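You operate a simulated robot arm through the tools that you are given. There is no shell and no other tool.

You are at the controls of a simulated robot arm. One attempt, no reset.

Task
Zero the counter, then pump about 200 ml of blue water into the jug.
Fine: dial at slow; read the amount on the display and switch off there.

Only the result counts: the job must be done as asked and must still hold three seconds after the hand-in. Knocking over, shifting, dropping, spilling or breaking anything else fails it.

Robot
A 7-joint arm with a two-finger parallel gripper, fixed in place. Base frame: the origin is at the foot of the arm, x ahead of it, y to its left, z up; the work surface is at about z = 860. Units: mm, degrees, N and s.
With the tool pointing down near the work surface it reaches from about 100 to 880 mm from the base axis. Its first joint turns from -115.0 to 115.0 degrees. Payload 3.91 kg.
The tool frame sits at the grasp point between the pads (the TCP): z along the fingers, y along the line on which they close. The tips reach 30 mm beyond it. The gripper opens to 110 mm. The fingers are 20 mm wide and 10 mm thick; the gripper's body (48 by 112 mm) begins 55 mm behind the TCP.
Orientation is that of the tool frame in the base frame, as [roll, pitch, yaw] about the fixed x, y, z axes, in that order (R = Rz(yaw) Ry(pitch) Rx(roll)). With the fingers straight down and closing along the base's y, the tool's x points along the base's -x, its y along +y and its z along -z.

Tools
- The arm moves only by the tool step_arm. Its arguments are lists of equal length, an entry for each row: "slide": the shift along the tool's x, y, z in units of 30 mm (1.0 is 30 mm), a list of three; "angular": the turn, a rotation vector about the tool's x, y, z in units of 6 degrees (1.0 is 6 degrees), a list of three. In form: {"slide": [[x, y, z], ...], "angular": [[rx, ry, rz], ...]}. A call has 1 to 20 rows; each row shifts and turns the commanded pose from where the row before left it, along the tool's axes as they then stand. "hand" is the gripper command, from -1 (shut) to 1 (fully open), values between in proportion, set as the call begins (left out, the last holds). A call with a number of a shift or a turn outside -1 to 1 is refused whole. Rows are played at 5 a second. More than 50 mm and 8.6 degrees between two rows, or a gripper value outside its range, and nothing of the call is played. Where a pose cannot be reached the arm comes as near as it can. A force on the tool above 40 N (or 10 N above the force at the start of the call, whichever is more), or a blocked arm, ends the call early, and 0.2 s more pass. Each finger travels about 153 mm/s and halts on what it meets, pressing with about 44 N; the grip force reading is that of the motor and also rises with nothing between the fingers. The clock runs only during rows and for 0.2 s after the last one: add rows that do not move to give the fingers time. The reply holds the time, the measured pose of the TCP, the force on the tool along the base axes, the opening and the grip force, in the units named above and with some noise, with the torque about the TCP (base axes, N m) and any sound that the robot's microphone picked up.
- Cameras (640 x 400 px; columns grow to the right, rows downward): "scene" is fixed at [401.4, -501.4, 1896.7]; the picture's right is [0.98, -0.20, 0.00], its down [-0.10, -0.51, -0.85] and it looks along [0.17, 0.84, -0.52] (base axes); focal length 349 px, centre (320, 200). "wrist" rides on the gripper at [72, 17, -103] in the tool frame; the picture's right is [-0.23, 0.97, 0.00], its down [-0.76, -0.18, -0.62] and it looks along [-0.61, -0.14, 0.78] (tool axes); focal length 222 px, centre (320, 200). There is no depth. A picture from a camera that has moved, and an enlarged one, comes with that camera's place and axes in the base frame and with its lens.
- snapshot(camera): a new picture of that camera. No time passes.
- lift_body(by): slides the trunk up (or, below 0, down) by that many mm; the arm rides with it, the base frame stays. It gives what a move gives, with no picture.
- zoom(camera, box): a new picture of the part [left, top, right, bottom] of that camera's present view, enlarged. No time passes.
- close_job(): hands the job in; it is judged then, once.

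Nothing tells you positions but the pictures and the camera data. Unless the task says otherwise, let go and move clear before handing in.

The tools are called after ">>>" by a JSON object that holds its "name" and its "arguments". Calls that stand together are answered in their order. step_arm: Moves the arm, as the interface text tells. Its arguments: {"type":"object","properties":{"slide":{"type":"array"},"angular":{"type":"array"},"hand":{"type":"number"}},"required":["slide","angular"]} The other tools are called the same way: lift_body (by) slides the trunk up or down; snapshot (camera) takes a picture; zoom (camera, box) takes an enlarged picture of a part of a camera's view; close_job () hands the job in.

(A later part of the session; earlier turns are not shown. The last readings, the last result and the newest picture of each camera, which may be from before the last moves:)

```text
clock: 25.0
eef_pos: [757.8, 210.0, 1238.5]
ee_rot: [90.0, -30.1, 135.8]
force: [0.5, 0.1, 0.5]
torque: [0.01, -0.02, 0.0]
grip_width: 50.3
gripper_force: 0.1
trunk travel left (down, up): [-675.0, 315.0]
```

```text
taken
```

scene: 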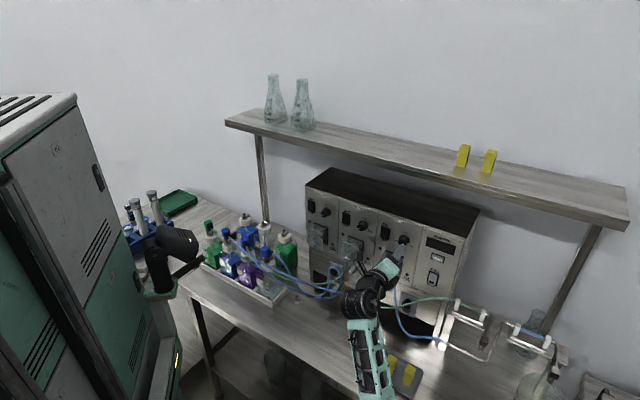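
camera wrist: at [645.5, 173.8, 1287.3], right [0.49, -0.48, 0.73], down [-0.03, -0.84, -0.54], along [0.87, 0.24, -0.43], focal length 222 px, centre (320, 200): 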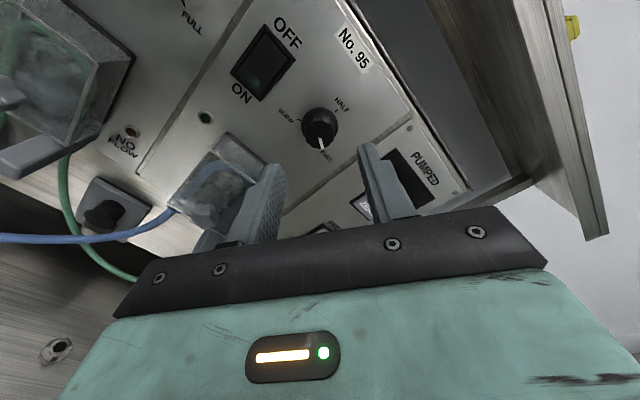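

The full +120° pre-rotation is reachable, which gives room for one continuous -240° turn. I zoom to check the fingers' alignment with the knob from this orientation.

>>> {"name": "zoom", "arguments": {"camera": "wrist", "box": [230, 80, 430, 230]}}

>>> {"name": "zoom", "arguments": {"camera": "scene", "box": [355, 205, 475, 295]}}

```text
2.67 times, centred on (330, 155) of wrist
camera zoom: at [645.5, 173.8, 1287.3], right [0.49, -0.48, 0.73], down [-0.03, -0.84, -0.54], along [0.87, 0.24, -0.43], focal length 592 px, centre (293, 320)
```

zoom: 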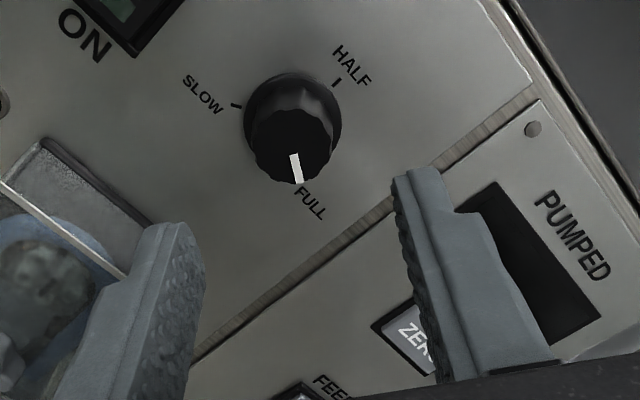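

```text
4.44 times, centred on (415, 250) of scene
camera zoom: at [401.4, -501.4, 1896.7], right [0.98, -0.2, 0.0], down [-0.1, -0.51, -0.85], along [0.17, 0.84, -0.52], focal length 1552 px, centre (-102, -22)
```

zoom: 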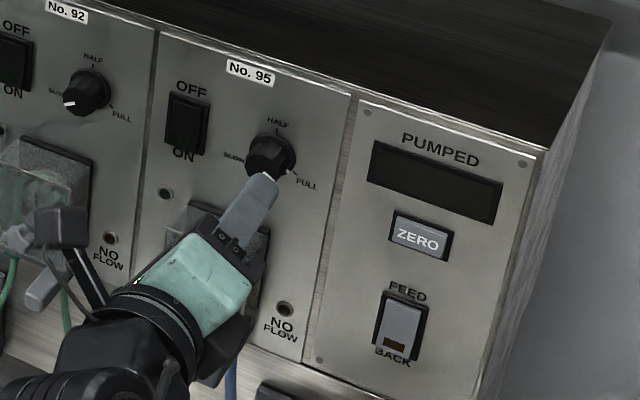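

The knob lies within about 2 mm of the tool axis. I trim that, move in until the fingertips are around the knob, about 7 mm off the panel, and stop to check before closing.

>>> {"name": "step_arm", "arguments": {"slide": [[0.05, -0.01, 0.3], [0, 0, 0.4], [0, 0, 0.4], [0, 0, 0.4], [0, 0, 0.3], [0, 0, 0.05], [0, 0, 0]], "angular": [[0, 0, 0], [0, 0, 0], [0, 0, 0], [0, 0, 0], [0, 0, 0], [0, 0, 0], [0, 0, 0]]}}

>>> {"name": "zoom", "arguments": {"camera": "wrist", "box": [230, 80, 430, 230]}}

>>> {"name": "zoom", "arguments": {"camera": "scene", "box": [355, 205, 475, 295]}}

```text
clock: 26.6
eef_pos: [795.4, 250.7, 1236.6]
ee_rot: [89.9, -30.0, 135.8]
force: [-1.3, -0.7, -0.5]
torque: [0.03, -0.03, 0.03]
grip_width: 49.8
gripper_force: 0.1
trunk travel left (down, up): [-675.0, 315.0]
```

```text
2.67 times, centred on (330, 155) of wrist
camera zoom: at [683.8, 214.0, 1286.3], right [0.49, -0.48, 0.73], down [-0.03, -0.84, -0.53], along [0.87, 0.24, -0.43], focal length 592 px, centre (293, 320)
```

zoom: 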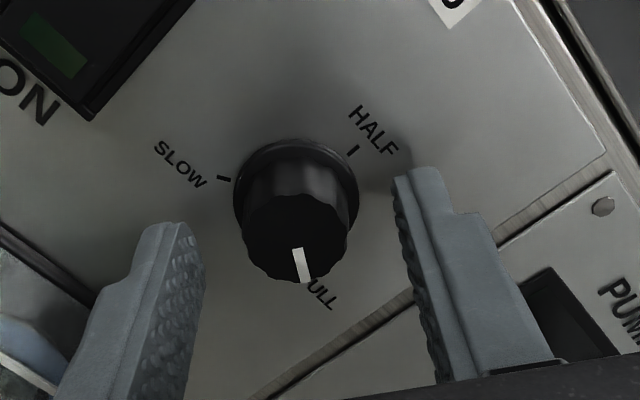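

```text
4.44 times, centred on (415, 250) of scene
camera zoom: at [401.4, -501.4, 1896.7], right [0.98, -0.2, 0.0], down [-0.1, -0.51, -0.85], along [0.17, 0.84, -0.52], focal length 1552 px, centre (-102, -22)
```

zoom: 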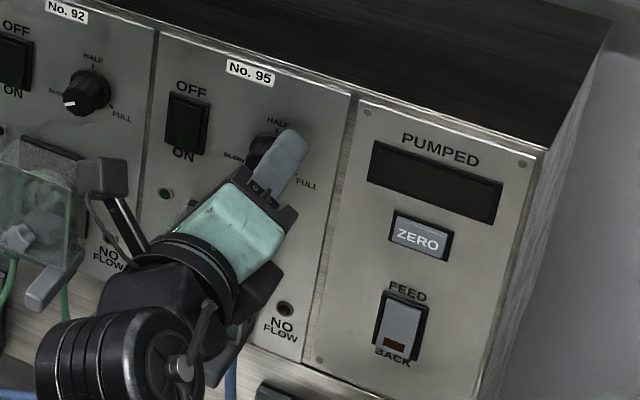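

The fingertips straddle the knob with the centre within about 2 mm. I trim slightly and close on the knob, allowing time for the fingers to settle.

>>> {"name": "step_arm", "arguments": {"slide": [[0.03, 0.04, 0], [0, 0, 0], [0, 0, 0], [0, 0, 0]], "angular": [[0, 0, 0], [0, 0, 0], [0, 0, 0], [0, 0, 0]], "hand": -1}}

>>> {"name": "zoom", "arguments": {"camera": "wrist", "box": [230, 80, 430, 230]}}

```text
clock: 27.6
eef_pos: [795.1, 250.2, 1237.2]
ee_rot: [90.1, -30.0, 135.7]
force: [-7.0, -10.8, -10.0]
torque: [-0.2, 0.12, 0.03]
grip_width: 25.6
gripper_force: 45.0
trunk travel left (down, up): [-675.0, 315.0]
```

```text
2.67 times, centred on (330, 155) of wrist
camera zoom: at [684.1, 213.9, 1287.6], right [0.49, -0.48, 0.73], down [-0.03, -0.85, -0.53], along [0.87, 0.24, -0.43], focal length 592 px, centre (293, 320)
```

zoom: 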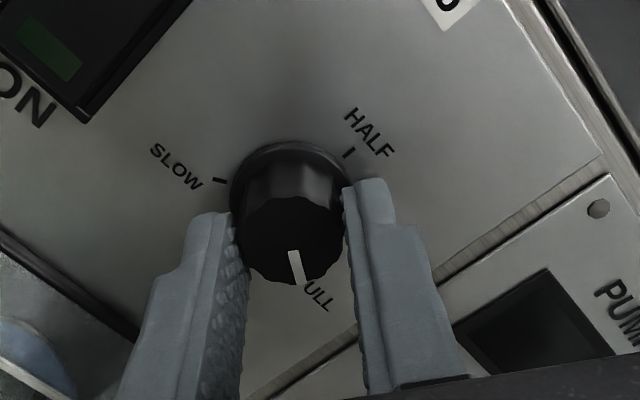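

The fingers hold the knob (25.6 mm), but there is about 16 N of side and axial load, so the alignment is slightly off and the tips may be touching the knob's skirt. I open slightly, shift back 2 mm and 1.2 mm sideways, and close again.

>>> {"name": "step_arm", "arguments": {"slide": [[0, 0, 0], [0, -0.04, -0.07], [0, 0, 0]], "angular": [[0, 0, 0], [0, 0, 0], [0, 0, 0]], "hand": -0.3}}

>>> {"name": "step_arm", "arguments": {"slide": [[0, 0, 0], [0, 0, 0], [0, 0, 0]], "angular": [[0, 0, 0], [0, 0, 0], [0, 0, 0]], "hand": -1}}

>>> {"name": "zoom", "arguments": {"camera": "wrist", "box": [230, 80, 430, 230]}}

```text
clock: 28.4
eef_pos: [792.1, 248.8, 1238.6]
ee_rot: [90.0, -30.0, 135.8]
force: [1.1, -0.4, 0.8]
torque: [0.0, 0.01, 0.02]
grip_width: 38.2
gripper_force: 0.1
trunk travel left (down, up): [-675.0, 315.0]
```

```text
clock: 29.2
eef_pos: [793.5, 248.8, 1237.3]
ee_rot: [90.1, -29.9, 135.8]
force: [5.3, 3.2, 5.2]
torque: [0.15, -0.15, -0.05]
grip_width: 25.4
gripper_force: 45.7
trunk travel left (down, up): [-675.0, 315.0]
```

```text
2.67 times, centred on (330, 155) of wrist
camera zoom: at [682.1, 213.1, 1287.8], right [0.49, -0.48, 0.73], down [-0.02, -0.84, -0.53], along [0.87, 0.24, -0.43], focal length 592 px, centre (293, 320)
```

zoom: 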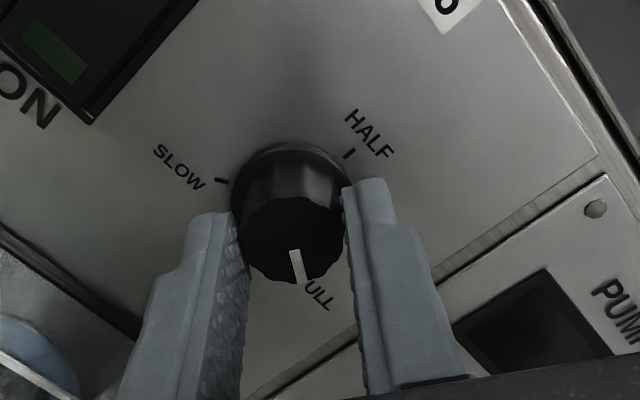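

The load is now small (about 8 N) and evenly shared. I trim by half a millimetre and turn the knob counter-clockwise by 60° as a first check.

>>> {"name": "step_arm", "arguments": {"slide": [[0, 0.017, 0.015], [0, 0, 0], [0, 0, 0], [0, 0, 0], [0, 0, 0], [0, 0, 0], [0, 0, 0], [0, 0, 0], [0, 0, 0], [0, 0, 0], [0, 0, 0]], "angular": [[0, 0, -1], [0, 0, -1], [0, 0, -1], [0, 0, -1], [0, 0, -1], [0, 0, -1], [0, 0, -1], [0, 0, -1], [0, 0, -1], [0, 0, -1], [0, 0, 0]]}}

>>> {"name": "zoom", "arguments": {"camera": "wrist", "box": [230, 80, 430, 230]}}

```text
clock: 31.6
eef_pos: [794.1, 249.1, 1237.9]
ee_rot: [90.0, 30.2, 135.8]
force: [4.8, -11.8, 0.9]
torque: [-0.05, 0.04, -0.19]
grip_width: 25.9
gripper_force: 44.8
trunk travel left (down, up): [-675.0, 315.0]
```

```text
2.67 times, centred on (330, 155) of wrist
camera zoom: at [670.0, 225.2, 1216.0], right [-0.21, 0.2, 0.96], down [0.1, -0.97, 0.23], along [0.97, 0.14, 0.18], focal length 592 px, centre (293, 320)
```

zoom: 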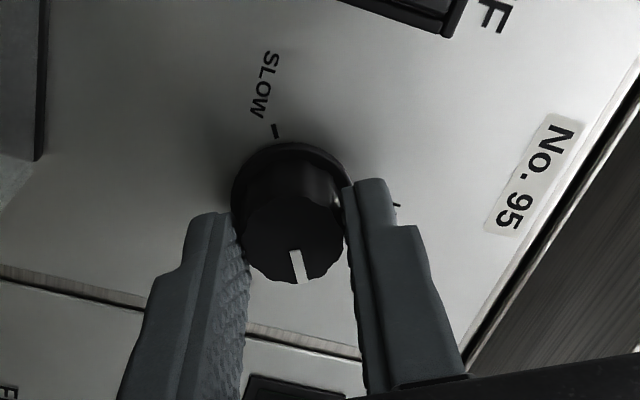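

The knob is turning with the hand and its pointer stays fixed between the fingers. There is about 12 N of side load, so I trim 1 mm and turn another 60°.

>>> {"name": "step_arm", "arguments": {"slide": [[-0.029, -0.017, -0.01], [0, 0, 0], [0, 0, 0], [0, 0, 0], [0, 0, 0], [0, 0, 0], [0, 0, 0], [0, 0, 0], [0, 0, 0], [0, 0, 0], [0, 0, 0]], "angular": [[0, 0, -1], [0, 0, -1], [0, 0, -1], [0, 0, -1], [0, 0, -1], [0, 0, -1], [0, 0, -1], [0, 0, -1], [0, 0, -1], [0, 0, -1], [0, 0, 0]]}}

>>> {"name": "zoom", "arguments": {"camera": "wrist", "box": [230, 80, 430, 230]}}

```text
clock: 34.0
eef_pos: [791.5, 250.2, 1238.1]
ee_rot: [-54.9, 89.9, -8.9]
force: [3.2, -3.6, 17.4]
torque: [0.24, -0.27, -0.15]
grip_width: 25.8
gripper_force: 44.5
trunk travel left (down, up): [-675.0, 315.0]
```

```text
2.67 times, centred on (330, 155) of wrist
camera zoom: at [708.9, 187.3, 1165.0], right [-0.7, 0.68, 0.22], down [-0.31, -0.57, 0.76], along [0.64, 0.46, 0.61], focal length 592 px, centre (293, 320)
```

zoom: 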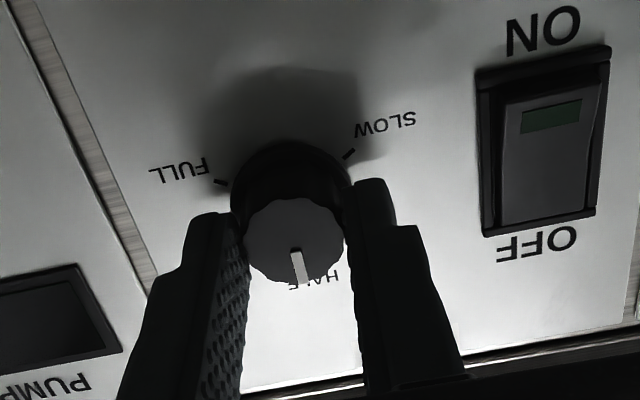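

The pointer is at HALF, halfway there. The load is about 17 N upward, so I trim 1.3 mm up and turn another 60°.

>>> {"name": "step_arm", "arguments": {"slide": [[-0.045, -0.013, 0], [0, 0, 0], [0, 0, 0], [0, 0, 0], [0, 0, 0], [0, 0, 0], [0, 0, 0], [0, 0, 0], [0, 0, 0], [0, 0, 0], [0, 0, 0]], "angular": [[0, 0, -1], [0, 0, -1], [0, 0, -1], [0, 0, -1], [0, 0, -1], [0, 0, -1], [0, 0, -1], [0, 0, -1], [0, 0, -1], [0, 0, -1], [0, 0, 0]]}}

>>> {"name": "zoom", "arguments": {"camera": "wrist", "box": [230, 80, 430, 230]}}

```text
clock: 36.4
eef_pos: [793.6, 250.3, 1237.9]
ee_rot: [-90.2, 29.9, -44.2]
force: [-19.4, -7.7, -17.7]
torque: [-0.44, 0.42, 0.1]
grip_width: 25.7
gripper_force: 45.0
trunk travel left (down, up): [-675.0, 315.0]
```

```text
2.67 times, centred on (330, 155) of wrist
camera zoom: at [759.8, 137.8, 1187.1], right [-0.49, 0.47, -0.73], down [-0.84, -0.05, 0.54], along [0.22, 0.88, 0.42], focal length 592 px, centre (293, 320)
```

zoom: 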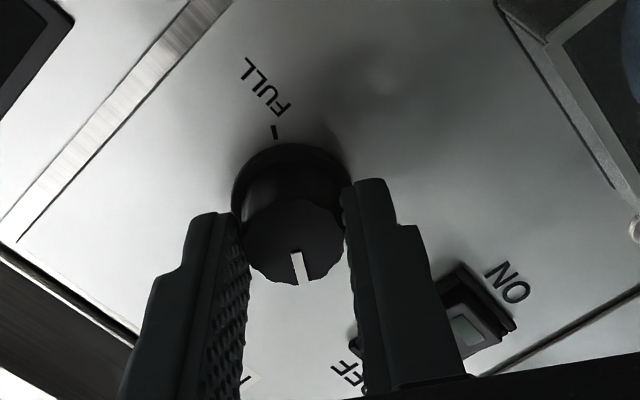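

The pointer is past halfway between HALF and SLOW. The load rose to 27 N, so I back off 1 mm and recentre before turning on.

>>> {"name": "step_arm", "arguments": {"slide": [[0, 0.039, -0.035], [0, 0, 0]], "angular": [[0, 0, 0], [0, 0, 0]]}}

```text
clock: 37.0
eef_pos: [791.7, 251.0, 1237.8]
ee_rot: [-90.0, 30.1, -44.1]
force: [-2.8, 4.9, -12.8]
torque: [0.01, -0.01, 0.92]
grip_width: 25.7
gripper_force: 45.5
trunk travel left (down, up): [-675.0, 315.0]
```

The load has dropped. I trim a little more and turn another 36°.

>>> {"name": "step_arm", "arguments": {"slide": [[0, 0.025, 0.01], [0, 0, 0], [0, 0, 0], [0, 0, 0], [0, 0, 0], [0, 0, 0], [0, 0, 0]], "angular": [[0, 0, -1], [0, 0, -1], [0, 0, -1], [0, 0, -1], [0, 0, -1], [0, 0, -1], [0, 0, 0]]}}

>>> {"name": "zoom", "arguments": {"camera": "wrist", "box": [230, 80, 430, 230]}}

>>> {"name": "zoom", "arguments": {"camera": "scene", "box": [355, 205, 475, 295]}}

```text
clock: 38.6
eef_pos: [792.5, 249.2, 1237.6]
ee_rot: [-90.0, -6.1, -44.1]
force: [0.1, 7.2, -3.4]
torque: [0.02, 0.02, -0.23]
grip_width: 25.5
gripper_force: 45.1
trunk travel left (down, up): [-675.0, 315.0]
```

```text
2.67 times, centred on (330, 155) of wrist
camera zoom: at [773.6, 124.4, 1228.3], right [-0.09, 0.08, -0.99], down [-0.99, 0.09, 0.1], along [0.1, 0.99, 0.08], focal length 592 px, centre (293, 320)
```

zoom: 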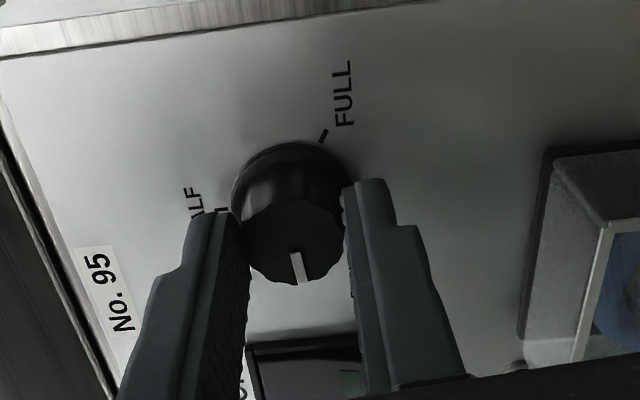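

```text
4.44 times, centred on (415, 250) of scene
camera zoom: at [401.4, -501.4, 1896.7], right [0.98, -0.2, 0.0], down [-0.1, -0.51, -0.85], along [0.17, 0.84, -0.52], focal length 1552 px, centre (-102, -22)
```

zoom: 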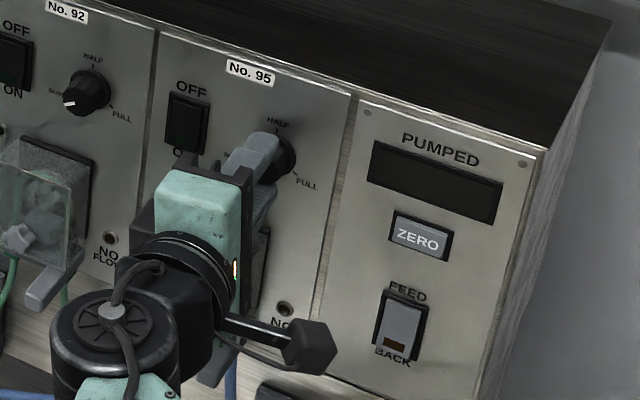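

The hand has turned 216°, so the pointer should be about 22° short of SLOW. I turn the rest in small steps.

>>> {"name": "step_arm", "arguments": {"slide": [[0, 0, 0], [0, 0, 0], [0, 0, 0], [0, 0, 0], [0, 0, 0]], "angular": [[0, 0, -1], [0, 0, -1], [0, 0, -1], [0, 0, -0.7], [0, 0, 0]]}}

>>> {"name": "zoom", "arguments": {"camera": "wrist", "box": [230, 80, 430, 230]}}

```text
clock: 39.8
eef_pos: [792.7, 249.5, 1238.2]
ee_rot: [-90.0, -28.2, -44.2]
force: [4.2, 12.9, 0.0]
torque: [0.05, -0.06, 0.07]
grip_width: 25.6
gripper_force: 45.2
trunk travel left (down, up): [-675.0, 315.0]
```

```text
2.67 times, centred on (330, 155) of wrist
camera zoom: at [772.1, 125.8, 1256.7], right [0.19, -0.18, -0.96], down [-0.98, 0.08, -0.2], along [0.11, 0.98, -0.16], focal length 592 px, centre (293, 320)
```

zoom: 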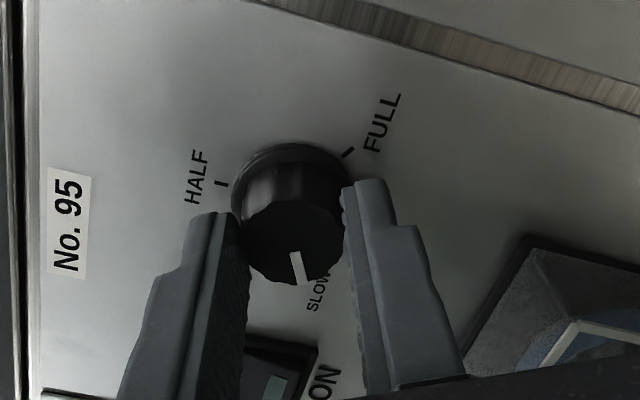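

The tick pattern almost matches the start view rotated by one 120° spacing, so the pointer is within 2° of SLOW. I add the last 2° and release, then back away to view the dial.

>>> {"name": "step_arm", "arguments": {"slide": [[0, 0, 0], [0, 0, 0]], "angular": [[0, 0, -0.3], [0, 0, 0]]}}

>>> {"name": "step_arm", "arguments": {"slide": [[0, 0, 0], [0, 0, 0], [0, 0, -0.3], [0, 0, -0.6], [0, 0, -0.6], [0, 0, -0.4], [0, 0, 0]], "angular": [[0, 0, 0], [0, 0, 0], [0, 0, 0], [0, 0, 0], [0, 0, 0], [0, 0, 0], [0, 0, 0]], "hand": -0.09}}

>>> {"name": "zoom", "arguments": {"camera": "wrist", "box": [230, 60, 430, 200]}}

>>> {"name": "zoom", "arguments": {"camera": "scene", "box": [355, 205, 475, 295]}}

```text
clock: 40.4
eef_pos: [793.3, 249.7, 1238.4]
ee_rot: [-90.0, -30.1, -44.1]
force: [3.3, 13.1, 2.4]
torque: [0.01, -0.01, 0.32]
grip_width: 25.3
gripper_force: 45.2
trunk travel left (down, up): [-675.0, 315.0]
```

```text
clock: 42.0
eef_pos: [753.5, 208.0, 1237.2]
ee_rot: [-90.0, -30.0, -44.1]
force: [-0.2, -0.5, -0.2]
torque: [0.02, 0.02, 0.01]
grip_width: 50.2
gripper_force: 0.2
trunk travel left (down, up): [-675.0, 315.0]
```

```text
2.86 times, centred on (330, 130) of wrist
camera zoom: at [732.5, 84.0, 1258.8], right [0.21, -0.2, -0.96], down [-0.97, 0.07, -0.23], along [0.12, 0.98, -0.18], focal length 635 px, centre (291, 400)
```

zoom: 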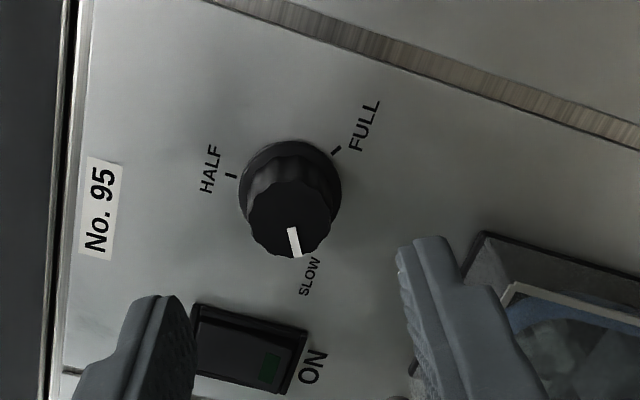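

```text
4.44 times, centred on (415, 250) of scene
camera zoom: at [401.4, -501.4, 1896.7], right [0.98, -0.2, 0.0], down [-0.1, -0.51, -0.85], along [0.17, 0.84, -0.52], focal length 1552 px, centre (-102, -22)
```

zoom: 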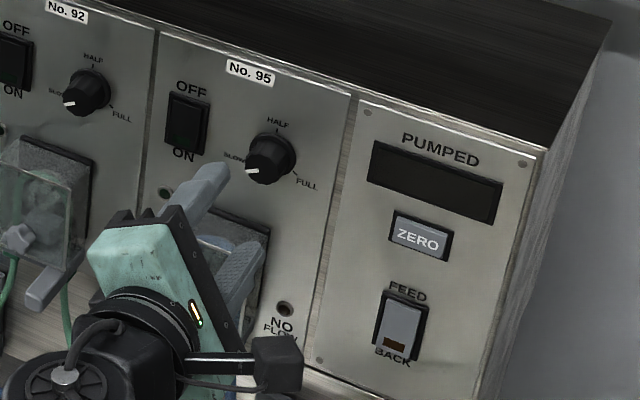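

The dial now points to SLOW, matching dials 72 and 92, and nothing else moved. I rotate the hand back and close the fingers for the switch.

>>> {"name": "step_arm", "arguments": {"slide": [[0, 0, 0], [0, 0, 0], [0, 0, 0], [0, 0, 0], [0, 0, 0], [0, 0, 0], [0, 0, 0], [0, 0, 0], [0, 0, 0], [0, 0, 0], [0, 0, 0], [0, 0, 0], [0, 0, 0], [0, 0, 0], [0, 0, 0], [0, 0, 0], [0, 0, 0], [0, 0, 0], [0, 0, 0], [0, 0, 0]], "angular": [[0, 0, 1], [0, 0, 1], [0, 0, 1], [0, 0, 1], [0, 0, 1], [0, 0, 1], [0, 0, 1], [0, 0, 1], [0, 0, 1], [0, 0, 1], [0, 0, 1], [0, 0, 1], [0, 0, 1], [0, 0, 1], [0, 0, 1], [0, 0, 1], [0, 0, 1], [0, 0, 1], [0, 0, 1], [0, 0, 1]], "hand": -1}}

>>> {"name": "step_arm", "arguments": {"slide": [[0.08, 0.52, 0], [0.08, 0.52, 0], [0.08, 0.52, 0], [0.08, 0.52, 0], [0, 0, 0], [0, 0, 0]], "angular": [[0, 0, 0], [0, 0, 0], [0, 0, 0], [0, 0, 0], [0, 0, 0], [0, 0, 0]]}}

>>> {"name": "zoom", "arguments": {"camera": "wrist", "box": [230, 80, 430, 200]}}

>>> {"name": "zoom", "arguments": {"camera": "scene", "box": [355, 205, 475, 295]}}

```text
clock: 46.2
eef_pos: [752.1, 208.9, 1238.2]
ee_rot: [125.7, 89.9, 171.4]
force: [0.2, -0.3, -0.3]
torque: [-0.01, 0.02, 0.01]
grip_width: 0.0
gripper_force: 37.9
trunk travel left (down, up): [-675.0, 315.0]
```

```text
clock: 47.6
eef_pos: [707.2, 255.4, 1227.6]
ee_rot: [31.2, 90.0, 77.0]
force: [0.1, 0.2, 0.2]
torque: [0.01, 0.0, 0.0]
grip_width: 0.2
gripper_force: 37.9
trunk travel left (down, up): [-675.0, 315.0]
```

```text
3.20 times, centred on (330, 140) of wrist
camera zoom: at [623.5, 192.4, 1153.9], right [-0.7, 0.68, 0.23], down [-0.31, -0.57, 0.76], along [0.65, 0.46, 0.61], focal length 711 px, centre (288, 392)
```

zoom: 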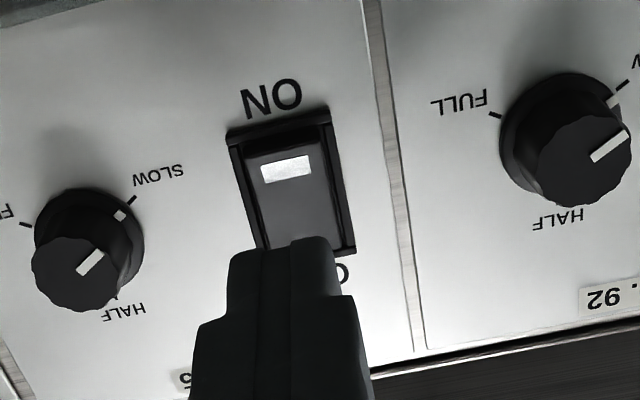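

```text
4.44 times, centred on (415, 250) of scene
camera zoom: at [401.4, -501.4, 1896.7], right [0.98, -0.2, 0.0], down [-0.1, -0.51, -0.85], along [0.17, 0.84, -0.52], focal length 1552 px, centre (-102, -22)
```

zoom: 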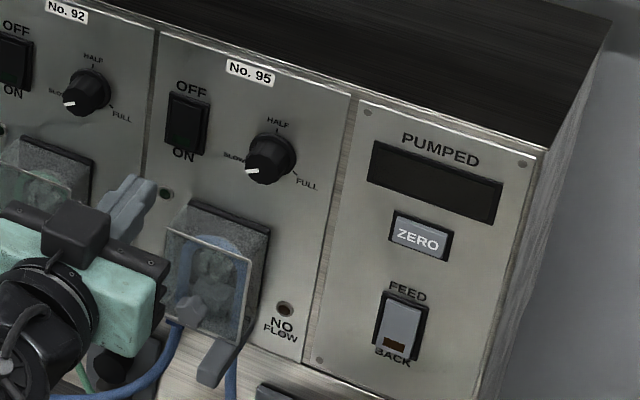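

The dial clearly sits on SLOW and the fingertips face the lower (ON) half of switch 95, centred within about 1.5 mm. I move in to just short of the rocker first.

>>> {"name": "step_arm", "arguments": {"slide": [[0, -0.047, 0.4], [0, 0, 0.4], [0, 0, 0.4], [0, 0, 0.3], [0, 0, 0]], "angular": [[0, 0, 0], [0, 0, 0], [0, 0, 0], [0, 0, 0], [0, 0, 0]]}}

>>> {"name": "zoom", "arguments": {"camera": "wrist", "box": [250, 100, 390, 200]}}

>>> {"name": "zoom", "arguments": {"camera": "scene", "box": [355, 205, 475, 295]}}

```text
clock: 48.8
eef_pos: [740.9, 283.6, 1229.7]
ee_rot: [-136.0, 90.0, -90.3]
force: [0.2, 0.1, 0.0]
torque: [0.01, 0.01, 0.01]
grip_width: 0.0
gripper_force: 38.3
trunk travel left (down, up): [-675.0, 315.0]
```

```text
4.00 times, centred on (320, 150) of wrist
camera zoom: at [656.2, 221.3, 1155.8], right [-0.7, 0.68, 0.23], down [-0.31, -0.57, 0.76], along [0.65, 0.46, 0.61], focal length 888 px, centre (320, 400)
```

zoom: 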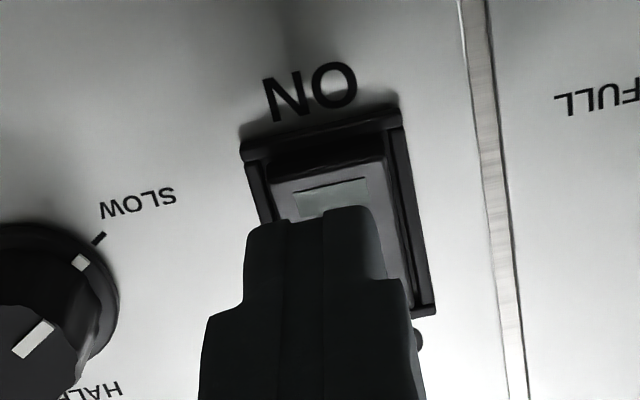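

```text
4.44 times, centred on (415, 250) of scene
camera zoom: at [401.4, -501.4, 1896.7], right [0.98, -0.2, 0.0], down [-0.1, -0.51, -0.85], along [0.17, 0.84, -0.52], focal length 1552 px, centre (-102, -22)
```

zoom: 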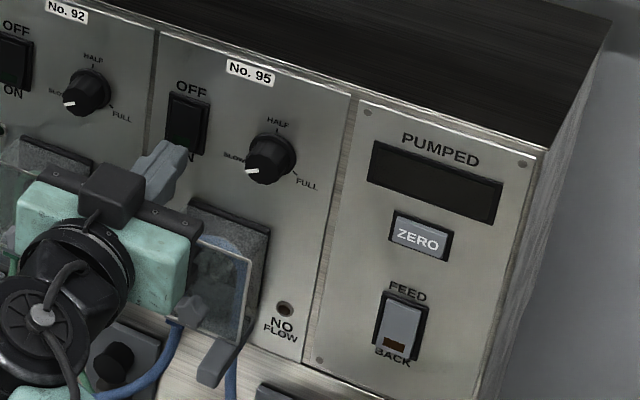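

The tip is about 20 mm from the panel and roughly 1.8 mm right of the switch centre. I trim that and press the ON half in 1.5 mm steps.

>>> {"name": "step_arm", "arguments": {"slide": [[0, 0.055, 0.1], [0, 0, 0.1], [0, 0, 0.05], [0, 0, 0.05], [0, 0, 0.05], [0, 0, 0.05]], "angular": [[0, 0, 0], [0, 0, 0], [0, 0, 0], [0, 0, 0], [0, 0, 0], [0, 0, 0]]}}

>>> {"name": "zoom", "arguments": {"camera": "scene", "box": [355, 205, 475, 295]}}

>>> {"name": "zoom", "arguments": {"camera": "wrist", "box": [250, 100, 390, 200]}}

```text
clock: 50.2
eef_pos: [748.0, 292.4, 1229.9]
ee_rot: [42.6, 90.0, 88.3]
force: [-0.2, -0.9, -0.5]
torque: [-0.01, -0.04, -0.01]
grip_width: 0.0
gripper_force: 37.6
trunk travel left (down, up): [-675.0, 315.0]
```

```text
4.44 times, centred on (415, 250) of scene
camera zoom: at [401.4, -501.4, 1896.7], right [0.98, -0.2, 0.0], down [-0.1, -0.51, -0.85], along [0.17, 0.84, -0.52], focal length 1552 px, centre (-102, -22)
```

zoom: 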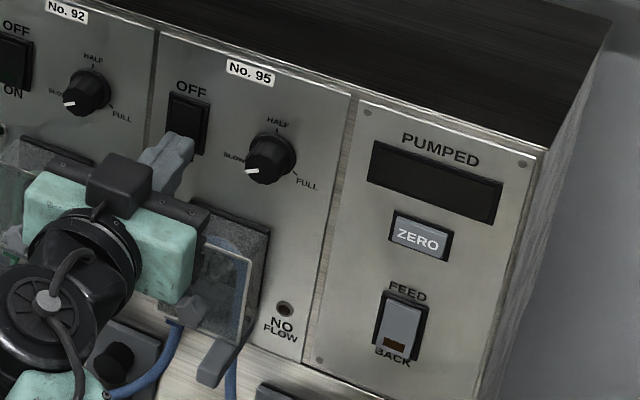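

```text
4.00 times, centred on (320, 150) of wrist
camera zoom: at [663.7, 229.6, 1155.9], right [-0.7, 0.68, 0.23], down [-0.31, -0.57, 0.76], along [0.65, 0.46, 0.61], focal length 888 px, centre (320, 400)
```

zoom: 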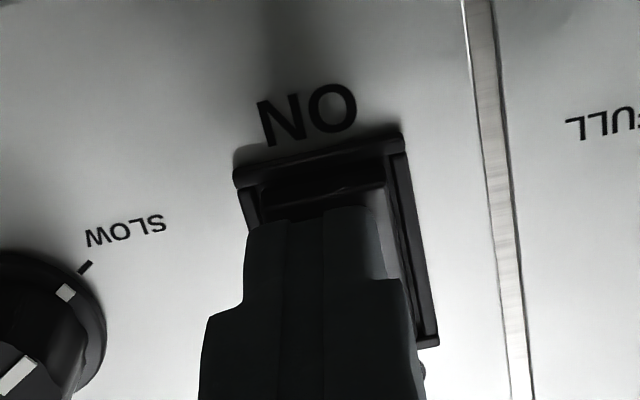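

No contact yet; the tip is right at the rocker. I continue pressing in small steps.

>>> {"name": "step_arm", "arguments": {"slide": [[0, 0, 0.05], [0, 0, 0.05], [0, 0, 0.05], [0, 0, 0.05]], "angular": [[0, 0, 0], [0, 0, 0], [0, 0, 0], [0, 0, 0]]}}

>>> {"name": "zoom", "arguments": {"camera": "scene", "box": [355, 205, 475, 295]}}

```text
clock: 51.2
eef_pos: [751.4, 296.3, 1227.9]
ee_rot: [-177.8, 90.0, -131.8]
force: [-11.9, -11.3, -5.3]
torque: [-0.03, 0.04, -0.02]
grip_width: 0.1
gripper_force: 37.1
trunk travel left (down, up): [-675.0, 315.0]
heard: click
```

```text
4.44 times, centred on (415, 250) of scene
camera zoom: at [401.4, -501.4, 1896.7], right [0.98, -0.2, 0.0], down [-0.1, -0.51, -0.85], along [0.17, 0.84, -0.52], focal length 1552 px, centre (-102, -22)
```

zoom: 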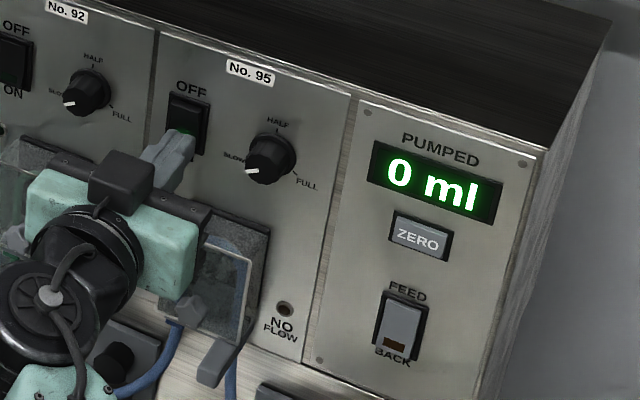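

The switch clicked and the display lit up with 0 ml, so the pump is running and the counter was zeroed. I back off and move up in front of the OFF half.

>>> {"name": "step_arm", "arguments": {"slide": [[0, 0, -0.6], [-0.4, 0, -0.1], [-0.3, 0, 0]], "angular": [[0, 0, 0], [0, 0, 0], [0, 0, 0]]}}

>>> {"name": "zoom", "arguments": {"camera": "scene", "box": [355, 205, 475, 295]}}

>>> {"name": "zoom", "arguments": {"camera": "wrist", "box": [250, 100, 390, 200]}}

>>> {"name": "zoom", "arguments": {"camera": "scene", "box": [480, 300, 640, 400]}}

```text
clock: 52.0
eef_pos: [736.4, 282.4, 1247.6]
ee_rot: [-175.2, 90.0, -129.4]
force: [-0.1, 0.2, -0.5]
torque: [-0.02, -0.02, -0.02]
grip_width: 0.0
gripper_force: 37.6
trunk travel left (down, up): [-675.0, 315.0]
```

```text
4.44 times, centred on (415, 250) of scene
camera zoom: at [401.4, -501.4, 1896.7], right [0.98, -0.2, 0.0], down [-0.1, -0.51, -0.85], along [0.17, 0.84, -0.52], focal length 1552 px, centre (-102, -22)
```

zoom: 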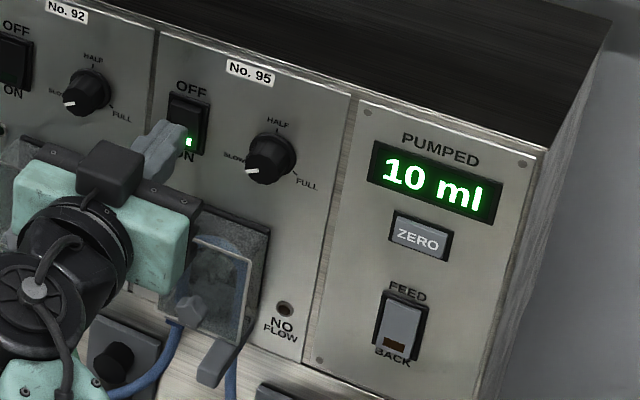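

```text
4.00 times, centred on (320, 150) of wrist
camera zoom: at [652.8, 219.4, 1175.6], right [-0.7, 0.68, 0.23], down [-0.31, -0.57, 0.76], along [0.65, 0.46, 0.61], focal length 888 px, centre (320, 400)
```

zoom: 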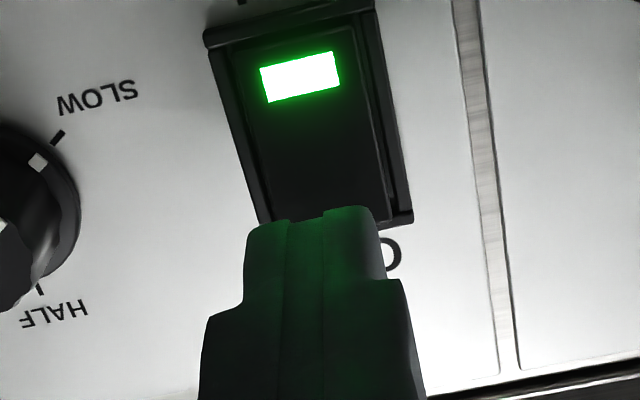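

```text
4.00 times, centred on (560, 350) of scene
camera zoom: at [401.4, -501.4, 1896.7], right [0.98, -0.2, 0.0], down [-0.1, -0.51, -0.85], along [0.17, 0.84, -0.52], focal length 1397 px, centre (-640, -400)
```

zoom: 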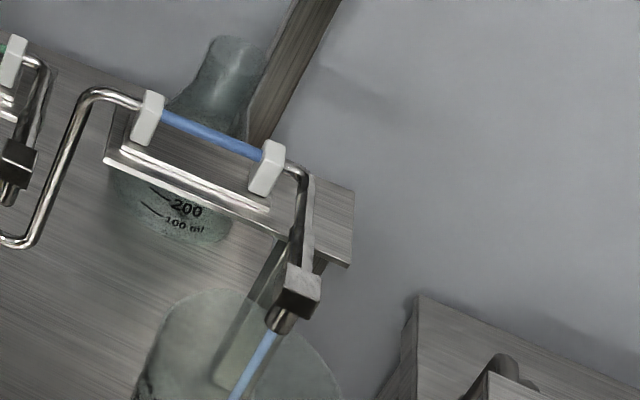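

The pump runs at roughly 10 ml/s and a blue stream is going into the jug. I trim the aim on the OFF half, move closer, and measure the rate.

>>> {"name": "step_arm", "arguments": {"slide": [[0.05, 0.04, 0.15], [0, 0, 0.15], [0, 0, 0], [0, 0, 0], [0, 0, 0], [0, 0, 0], [0, 0, 0], [0, 0, 0], [0, 0, 0]], "angular": [[0, 0, 0], [0, 0, 0], [0, 0, 0], [0, 0, 0], [0, 0, 0], [0, 0, 0], [0, 0, 0], [0, 0, 0], [0, 0, 0]]}}

>>> {"name": "zoom", "arguments": {"camera": "scene", "box": [355, 205, 475, 295]}}

>>> {"name": "zoom", "arguments": {"camera": "wrist", "box": [250, 100, 390, 200]}}

>>> {"name": "zoom", "arguments": {"camera": "scene", "box": [480, 300, 640, 400]}}

```text
clock: 54.0
eef_pos: [743.7, 289.8, 1246.1]
ee_rot: [-155.7, 89.9, -109.8]
force: [0.1, -0.4, -1.2]
torque: [-0.02, 0.01, 0.03]
grip_width: 0.0
gripper_force: 38.2
trunk travel left (down, up): [-675.0, 315.0]
```

```text
4.44 times, centred on (415, 250) of scene
camera zoom: at [401.4, -501.4, 1896.7], right [0.98, -0.2, 0.0], down [-0.1, -0.51, -0.85], along [0.17, 0.84, -0.52], focal length 1552 px, centre (-102, -22)
```

zoom: 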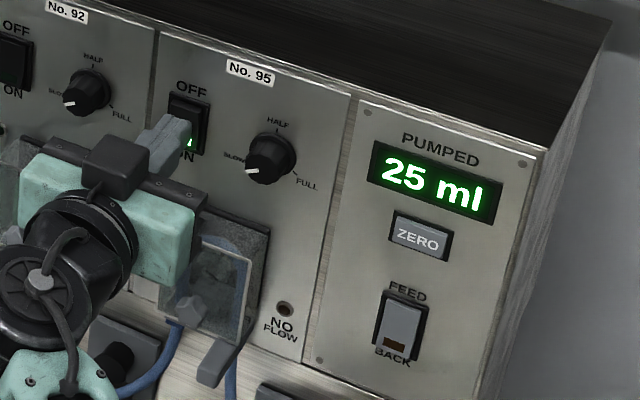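

```text
4.00 times, centred on (320, 150) of wrist
camera zoom: at [659.1, 226.9, 1173.9], right [-0.7, 0.68, 0.23], down [-0.31, -0.57, 0.76], along [0.65, 0.46, 0.61], focal length 888 px, centre (320, 400)
```

zoom: 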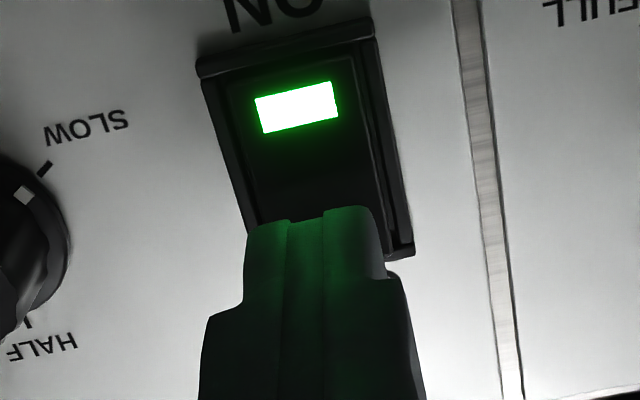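

```text
4.00 times, centred on (560, 350) of scene
camera zoom: at [401.4, -501.4, 1896.7], right [0.98, -0.2, 0.0], down [-0.1, -0.51, -0.85], along [0.17, 0.84, -0.52], focal length 1397 px, centre (-640, -400)
```

zoom: 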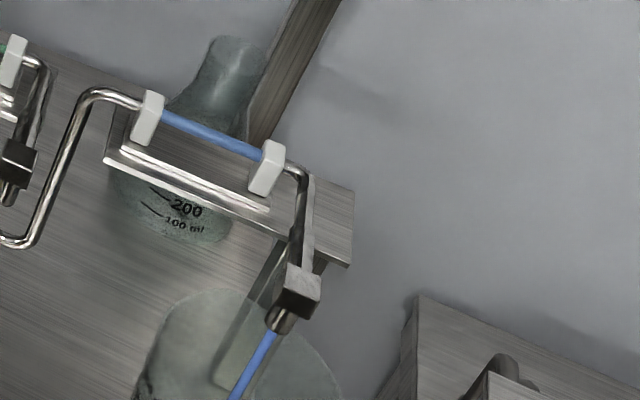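

The display reads 25 ml, about 7.5 ml/s, and the tip is well aligned with the OFF half. I wait and keep measuring.

>>> {"name": "step_arm", "arguments": {"slide": [[0, 0, 0], [0, 0, 0], [0, 0, 0], [0, 0, 0], [0, 0, 0], [0, 0, 0], [0, 0, 0], [0, 0, 0], [0, 0, 0], [0, 0, 0], [0, 0, 0], [0, 0, 0], [0, 0, 0], [0, 0, 0], [0, 0, 0], [0, 0, 0], [0, 0, 0], [0, 0, 0], [0, 0, 0], [0, 0, 0]], "angular": [[0, 0, 0], [0, 0, 0], [0, 0, 0], [0, 0, 0], [0, 0, 0], [0, 0, 0], [0, 0, 0], [0, 0, 0], [0, 0, 0], [0, 0, 0], [0, 0, 0], [0, 0, 0], [0, 0, 0], [0, 0, 0], [0, 0, 0], [0, 0, 0], [0, 0, 0], [0, 0, 0], [0, 0, 0], [0, 0, 0]]}}

>>> {"name": "zoom", "arguments": {"camera": "scene", "box": [355, 205, 475, 295]}}

>>> {"name": "zoom", "arguments": {"camera": "scene", "box": [480, 300, 640, 400]}}

```text
clock: 58.2
eef_pos: [741.8, 289.4, 1246.6]
ee_rot: [-158.8, 90.0, -113.0]
force: [0.2, 0.1, 0.0]
torque: [0.0, 0.02, 0.01]
grip_width: 0.0
gripper_force: 38.2
trunk travel left (down, up): [-675.0, 315.0]
```

```text
4.44 times, centred on (415, 250) of scene
camera zoom: at [401.4, -501.4, 1896.7], right [0.98, -0.2, 0.0], down [-0.1, -0.51, -0.85], along [0.17, 0.84, -0.52], focal length 1552 px, centre (-102, -22)
```

zoom: 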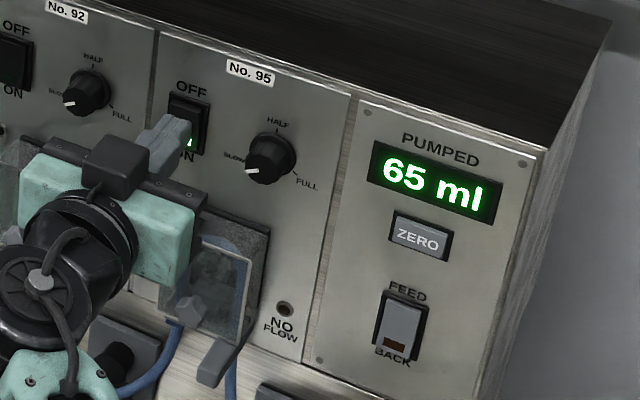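

```text
4.00 times, centred on (560, 350) of scene
camera zoom: at [401.4, -501.4, 1896.7], right [0.98, -0.2, 0.0], down [-0.1, -0.51, -0.85], along [0.17, 0.84, -0.52], focal length 1397 px, centre (-640, -400)
```

zoom: 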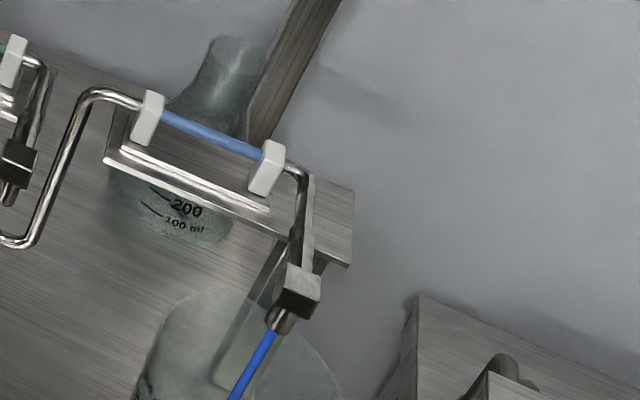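

65 ml at 58.2 s, which is close to 9 ml/s with the display stepping in 5 ml. I keep waiting in two blocks, checking after each.

>>> {"name": "step_arm", "arguments": {"slide": [[0, 0, 0], [0, 0, 0], [0, 0, 0], [0, 0, 0], [0, 0, 0], [0, 0, 0], [0, 0, 0], [0, 0, 0], [0, 0, 0], [0, 0, 0], [0, 0, 0], [0, 0, 0], [0, 0, 0], [0, 0, 0], [0, 0, 0], [0, 0, 0], [0, 0, 0], [0, 0, 0], [0, 0, 0], [0, 0, 0]], "angular": [[0, 0, 0], [0, 0, 0], [0, 0, 0], [0, 0, 0], [0, 0, 0], [0, 0, 0], [0, 0, 0], [0, 0, 0], [0, 0, 0], [0, 0, 0], [0, 0, 0], [0, 0, 0], [0, 0, 0], [0, 0, 0], [0, 0, 0], [0, 0, 0], [0, 0, 0], [0, 0, 0], [0, 0, 0], [0, 0, 0]]}}

>>> {"name": "zoom", "arguments": {"camera": "scene", "box": [355, 205, 475, 295]}}

>>> {"name": "snapshot", "arguments": {"camera": "scene"}}

```text
clock: 62.4
eef_pos: [743.7, 289.5, 1247.5]
ee_rot: [21.7, 89.9, 67.4]
force: [-0.5, 0.3, 0.1]
torque: [0.03, 0.02, -0.04]
grip_width: 0.1
gripper_force: 37.9
trunk travel left (down, up): [-675.0, 315.0]
```

```text
4.44 times, centred on (415, 250) of scene
camera zoom: at [401.4, -501.4, 1896.7], right [0.98, -0.2, 0.0], down [-0.1, -0.51, -0.85], along [0.17, 0.84, -0.52], focal length 1552 px, centre (-102, -22)
```

zoom: 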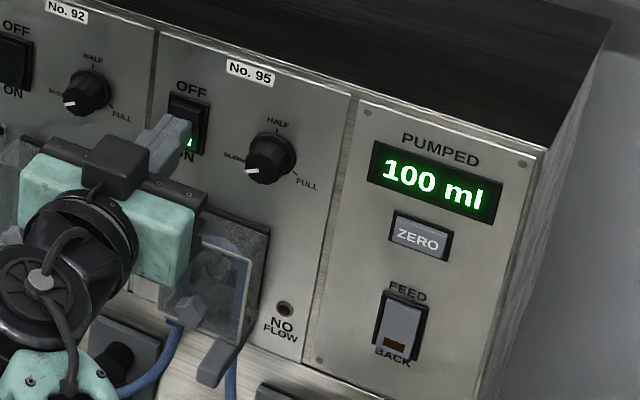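

```text
taken
```

scene: 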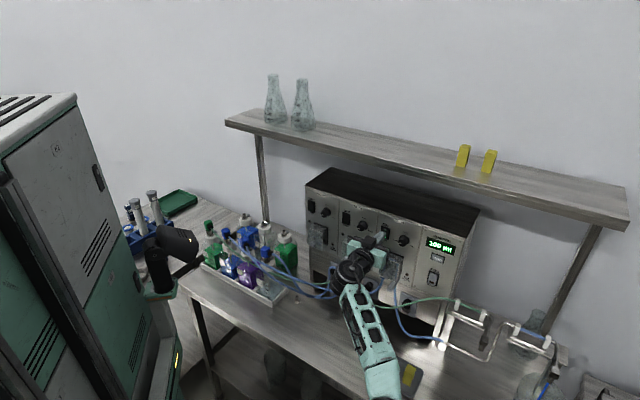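

100 ml at 62.4 s, so about 8.7 ml/s; 200 ml should come near 73.7 s. I wait another block.

>>> {"name": "step_arm", "arguments": {"slide": [[0, 0, 0], [0, 0, 0], [0, 0, 0], [0, 0, 0], [0, 0, 0], [0, 0, 0], [0, 0, 0], [0, 0, 0], [0, 0, 0], [0, 0, 0], [0, 0, 0], [0, 0, 0], [0, 0, 0], [0, 0, 0], [0, 0, 0], [0, 0, 0], [0, 0, 0], [0, 0, 0], [0, 0, 0], [0, 0, 0]], "angular": [[0, 0, 0], [0, 0, 0], [0, 0, 0], [0, 0, 0], [0, 0, 0], [0, 0, 0], [0, 0, 0], [0, 0, 0], [0, 0, 0], [0, 0, 0], [0, 0, 0], [0, 0, 0], [0, 0, 0], [0, 0, 0], [0, 0, 0], [0, 0, 0], [0, 0, 0], [0, 0, 0], [0, 0, 0], [0, 0, 0]]}}

>>> {"name": "zoom", "arguments": {"camera": "scene", "box": [355, 205, 475, 295]}}

```text
clock: 66.6
eef_pos: [744.0, 288.7, 1246.5]
ee_rot: [21.8, 90.0, 67.6]
force: [-0.4, -0.2, -0.1]
torque: [0.03, 0.03, -0.02]
grip_width: 0.0
gripper_force: 38.1
trunk travel left (down, up): [-675.0, 315.0]
```

```text
4.44 times, centred on (415, 250) of scene
camera zoom: at [401.4, -501.4, 1896.7], right [0.98, -0.2, 0.0], down [-0.1, -0.51, -0.85], along [0.17, 0.84, -0.52], focal length 1552 px, centre (-102, -22)
```

zoom: 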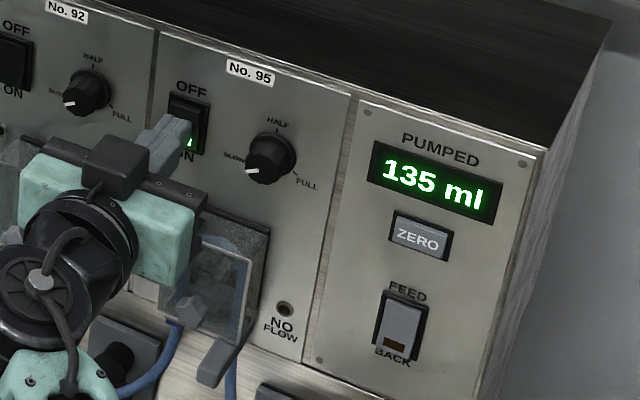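

135 ml at 66.6 s, so the flow is about 8.6 ml/s and 200 ml is due near 73.9 s. I wait one more block.

>>> {"name": "step_arm", "arguments": {"slide": [[0, 0, 0], [0, 0, 0], [0, 0, 0], [0, 0, 0], [0, 0, 0], [0, 0, 0], [0, 0, 0], [0, 0, 0], [0, 0, 0], [0, 0, 0], [0, 0, 0], [0, 0, 0], [0, 0, 0], [0, 0, 0], [0, 0, 0], [0, 0, 0], [0, 0, 0], [0, 0, 0]], "angular": [[0, 0, 0], [0, 0, 0], [0, 0, 0], [0, 0, 0], [0, 0, 0], [0, 0, 0], [0, 0, 0], [0, 0, 0], [0, 0, 0], [0, 0, 0], [0, 0, 0], [0, 0, 0], [0, 0, 0], [0, 0, 0], [0, 0, 0], [0, 0, 0], [0, 0, 0], [0, 0, 0]]}}

>>> {"name": "zoom", "arguments": {"camera": "scene", "box": [355, 205, 475, 295]}}

```text
clock: 70.4
eef_pos: [743.5, 288.8, 1246.9]
ee_rot: [21.8, 89.9, 67.5]
force: [-0.1, -0.4, -0.3]
torque: [0.01, 0.0, 0.01]
grip_width: 0.1
gripper_force: 37.9
trunk travel left (down, up): [-675.0, 315.0]
```

```text
4.44 times, centred on (415, 250) of scene
camera zoom: at [401.4, -501.4, 1896.7], right [0.98, -0.2, 0.0], down [-0.1, -0.51, -0.85], along [0.17, 0.84, -0.52], focal length 1552 px, centre (-102, -22)
```

zoom: 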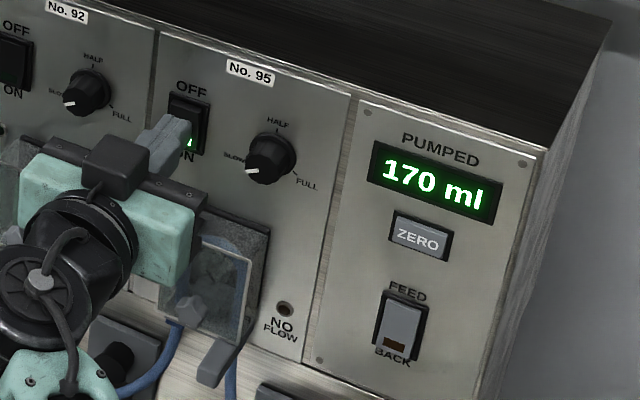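

170 ml at 70.4 s. I creep 4.5 mm closer to the rocker during a short wait, then read again.

>>> {"name": "step_arm", "arguments": {"slide": [[0, 0, 0], [0, 0, 0], [0, 0, 0], [0, 0, 0], [0, 0, 0.05], [0, 0, 0.05], [0, 0, 0.05], [0, 0, 0]], "angular": [[0, 0, 0], [0, 0, 0], [0, 0, 0], [0, 0, 0], [0, 0, 0], [0, 0, 0], [0, 0, 0], [0, 0, 0]]}}

>>> {"name": "zoom", "arguments": {"camera": "scene", "box": [355, 205, 475, 295]}}

>>> {"name": "zoom", "arguments": {"camera": "wrist", "box": [250, 100, 390, 200]}}

```text
clock: 72.2
eef_pos: [745.2, 292.4, 1246.7]
ee_rot: [27.8, 90.0, 73.6]
force: [-0.8, 0.5, 0.0]
torque: [0.01, 0.05, 0.0]
grip_width: 0.0
gripper_force: 37.4
trunk travel left (down, up): [-675.0, 315.0]
```

```text
4.44 times, centred on (415, 250) of scene
camera zoom: at [401.4, -501.4, 1896.7], right [0.98, -0.2, 0.0], down [-0.1, -0.51, -0.85], along [0.17, 0.84, -0.52], focal length 1552 px, centre (-102, -22)
```

zoom: 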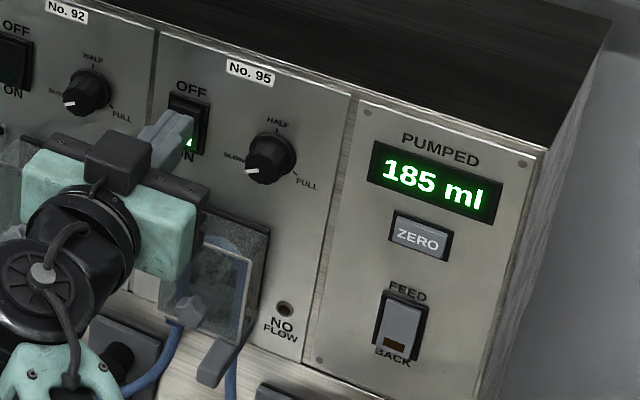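

```text
4.00 times, centred on (320, 150) of wrist
camera zoom: at [661.8, 230.6, 1174.4], right [-0.7, 0.68, 0.23], down [-0.31, -0.57, 0.76], along [0.65, 0.46, 0.61], focal length 888 px, centre (320, 400)
```

zoom: 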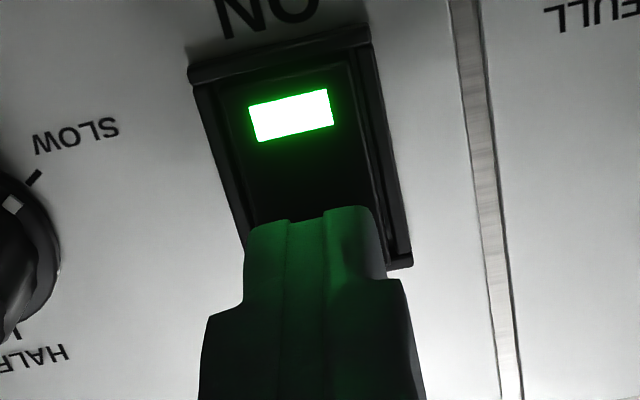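

185 ml at 72.2 s; 200 ml is due at about 73.8 s. I idle four rows, then press the OFF half so that the click lands on time.

>>> {"name": "step_arm", "arguments": {"slide": [[0, 0, 0], [0, 0, 0], [0, 0, 0], [0, 0, 0], [0, 0, 0.07], [0, 0, 0.07], [0, 0, 0.05], [0, 0, 0.05]], "angular": [[0, 0, 0], [0, 0, 0], [0, 0, 0], [0, 0, 0], [0, 0, 0], [0, 0, 0], [0, 0, 0], [0, 0, 0]]}}

>>> {"name": "zoom", "arguments": {"camera": "scene", "box": [355, 205, 475, 295]}}

```text
clock: 74.0
eef_pos: [749.9, 297.1, 1247.8]
ee_rot: [-67.0, 89.9, -21.3]
force: [-3.8, -7.9, 0.6]
torque: [-0.09, -0.03, -0.07]
grip_width: 0.0
gripper_force: 37.7
trunk travel left (down, up): [-675.0, 315.0]
heard: click
```

```text
4.44 times, centred on (415, 250) of scene
camera zoom: at [401.4, -501.4, 1896.7], right [0.98, -0.2, 0.0], down [-0.1, -0.51, -0.85], along [0.17, 0.84, -0.52], focal length 1552 px, centre (-102, -22)
```

zoom: 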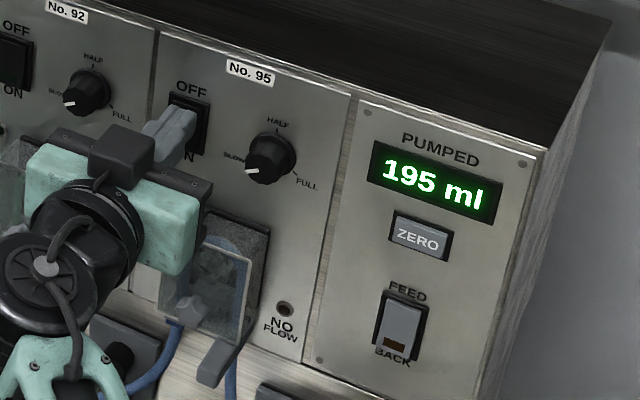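

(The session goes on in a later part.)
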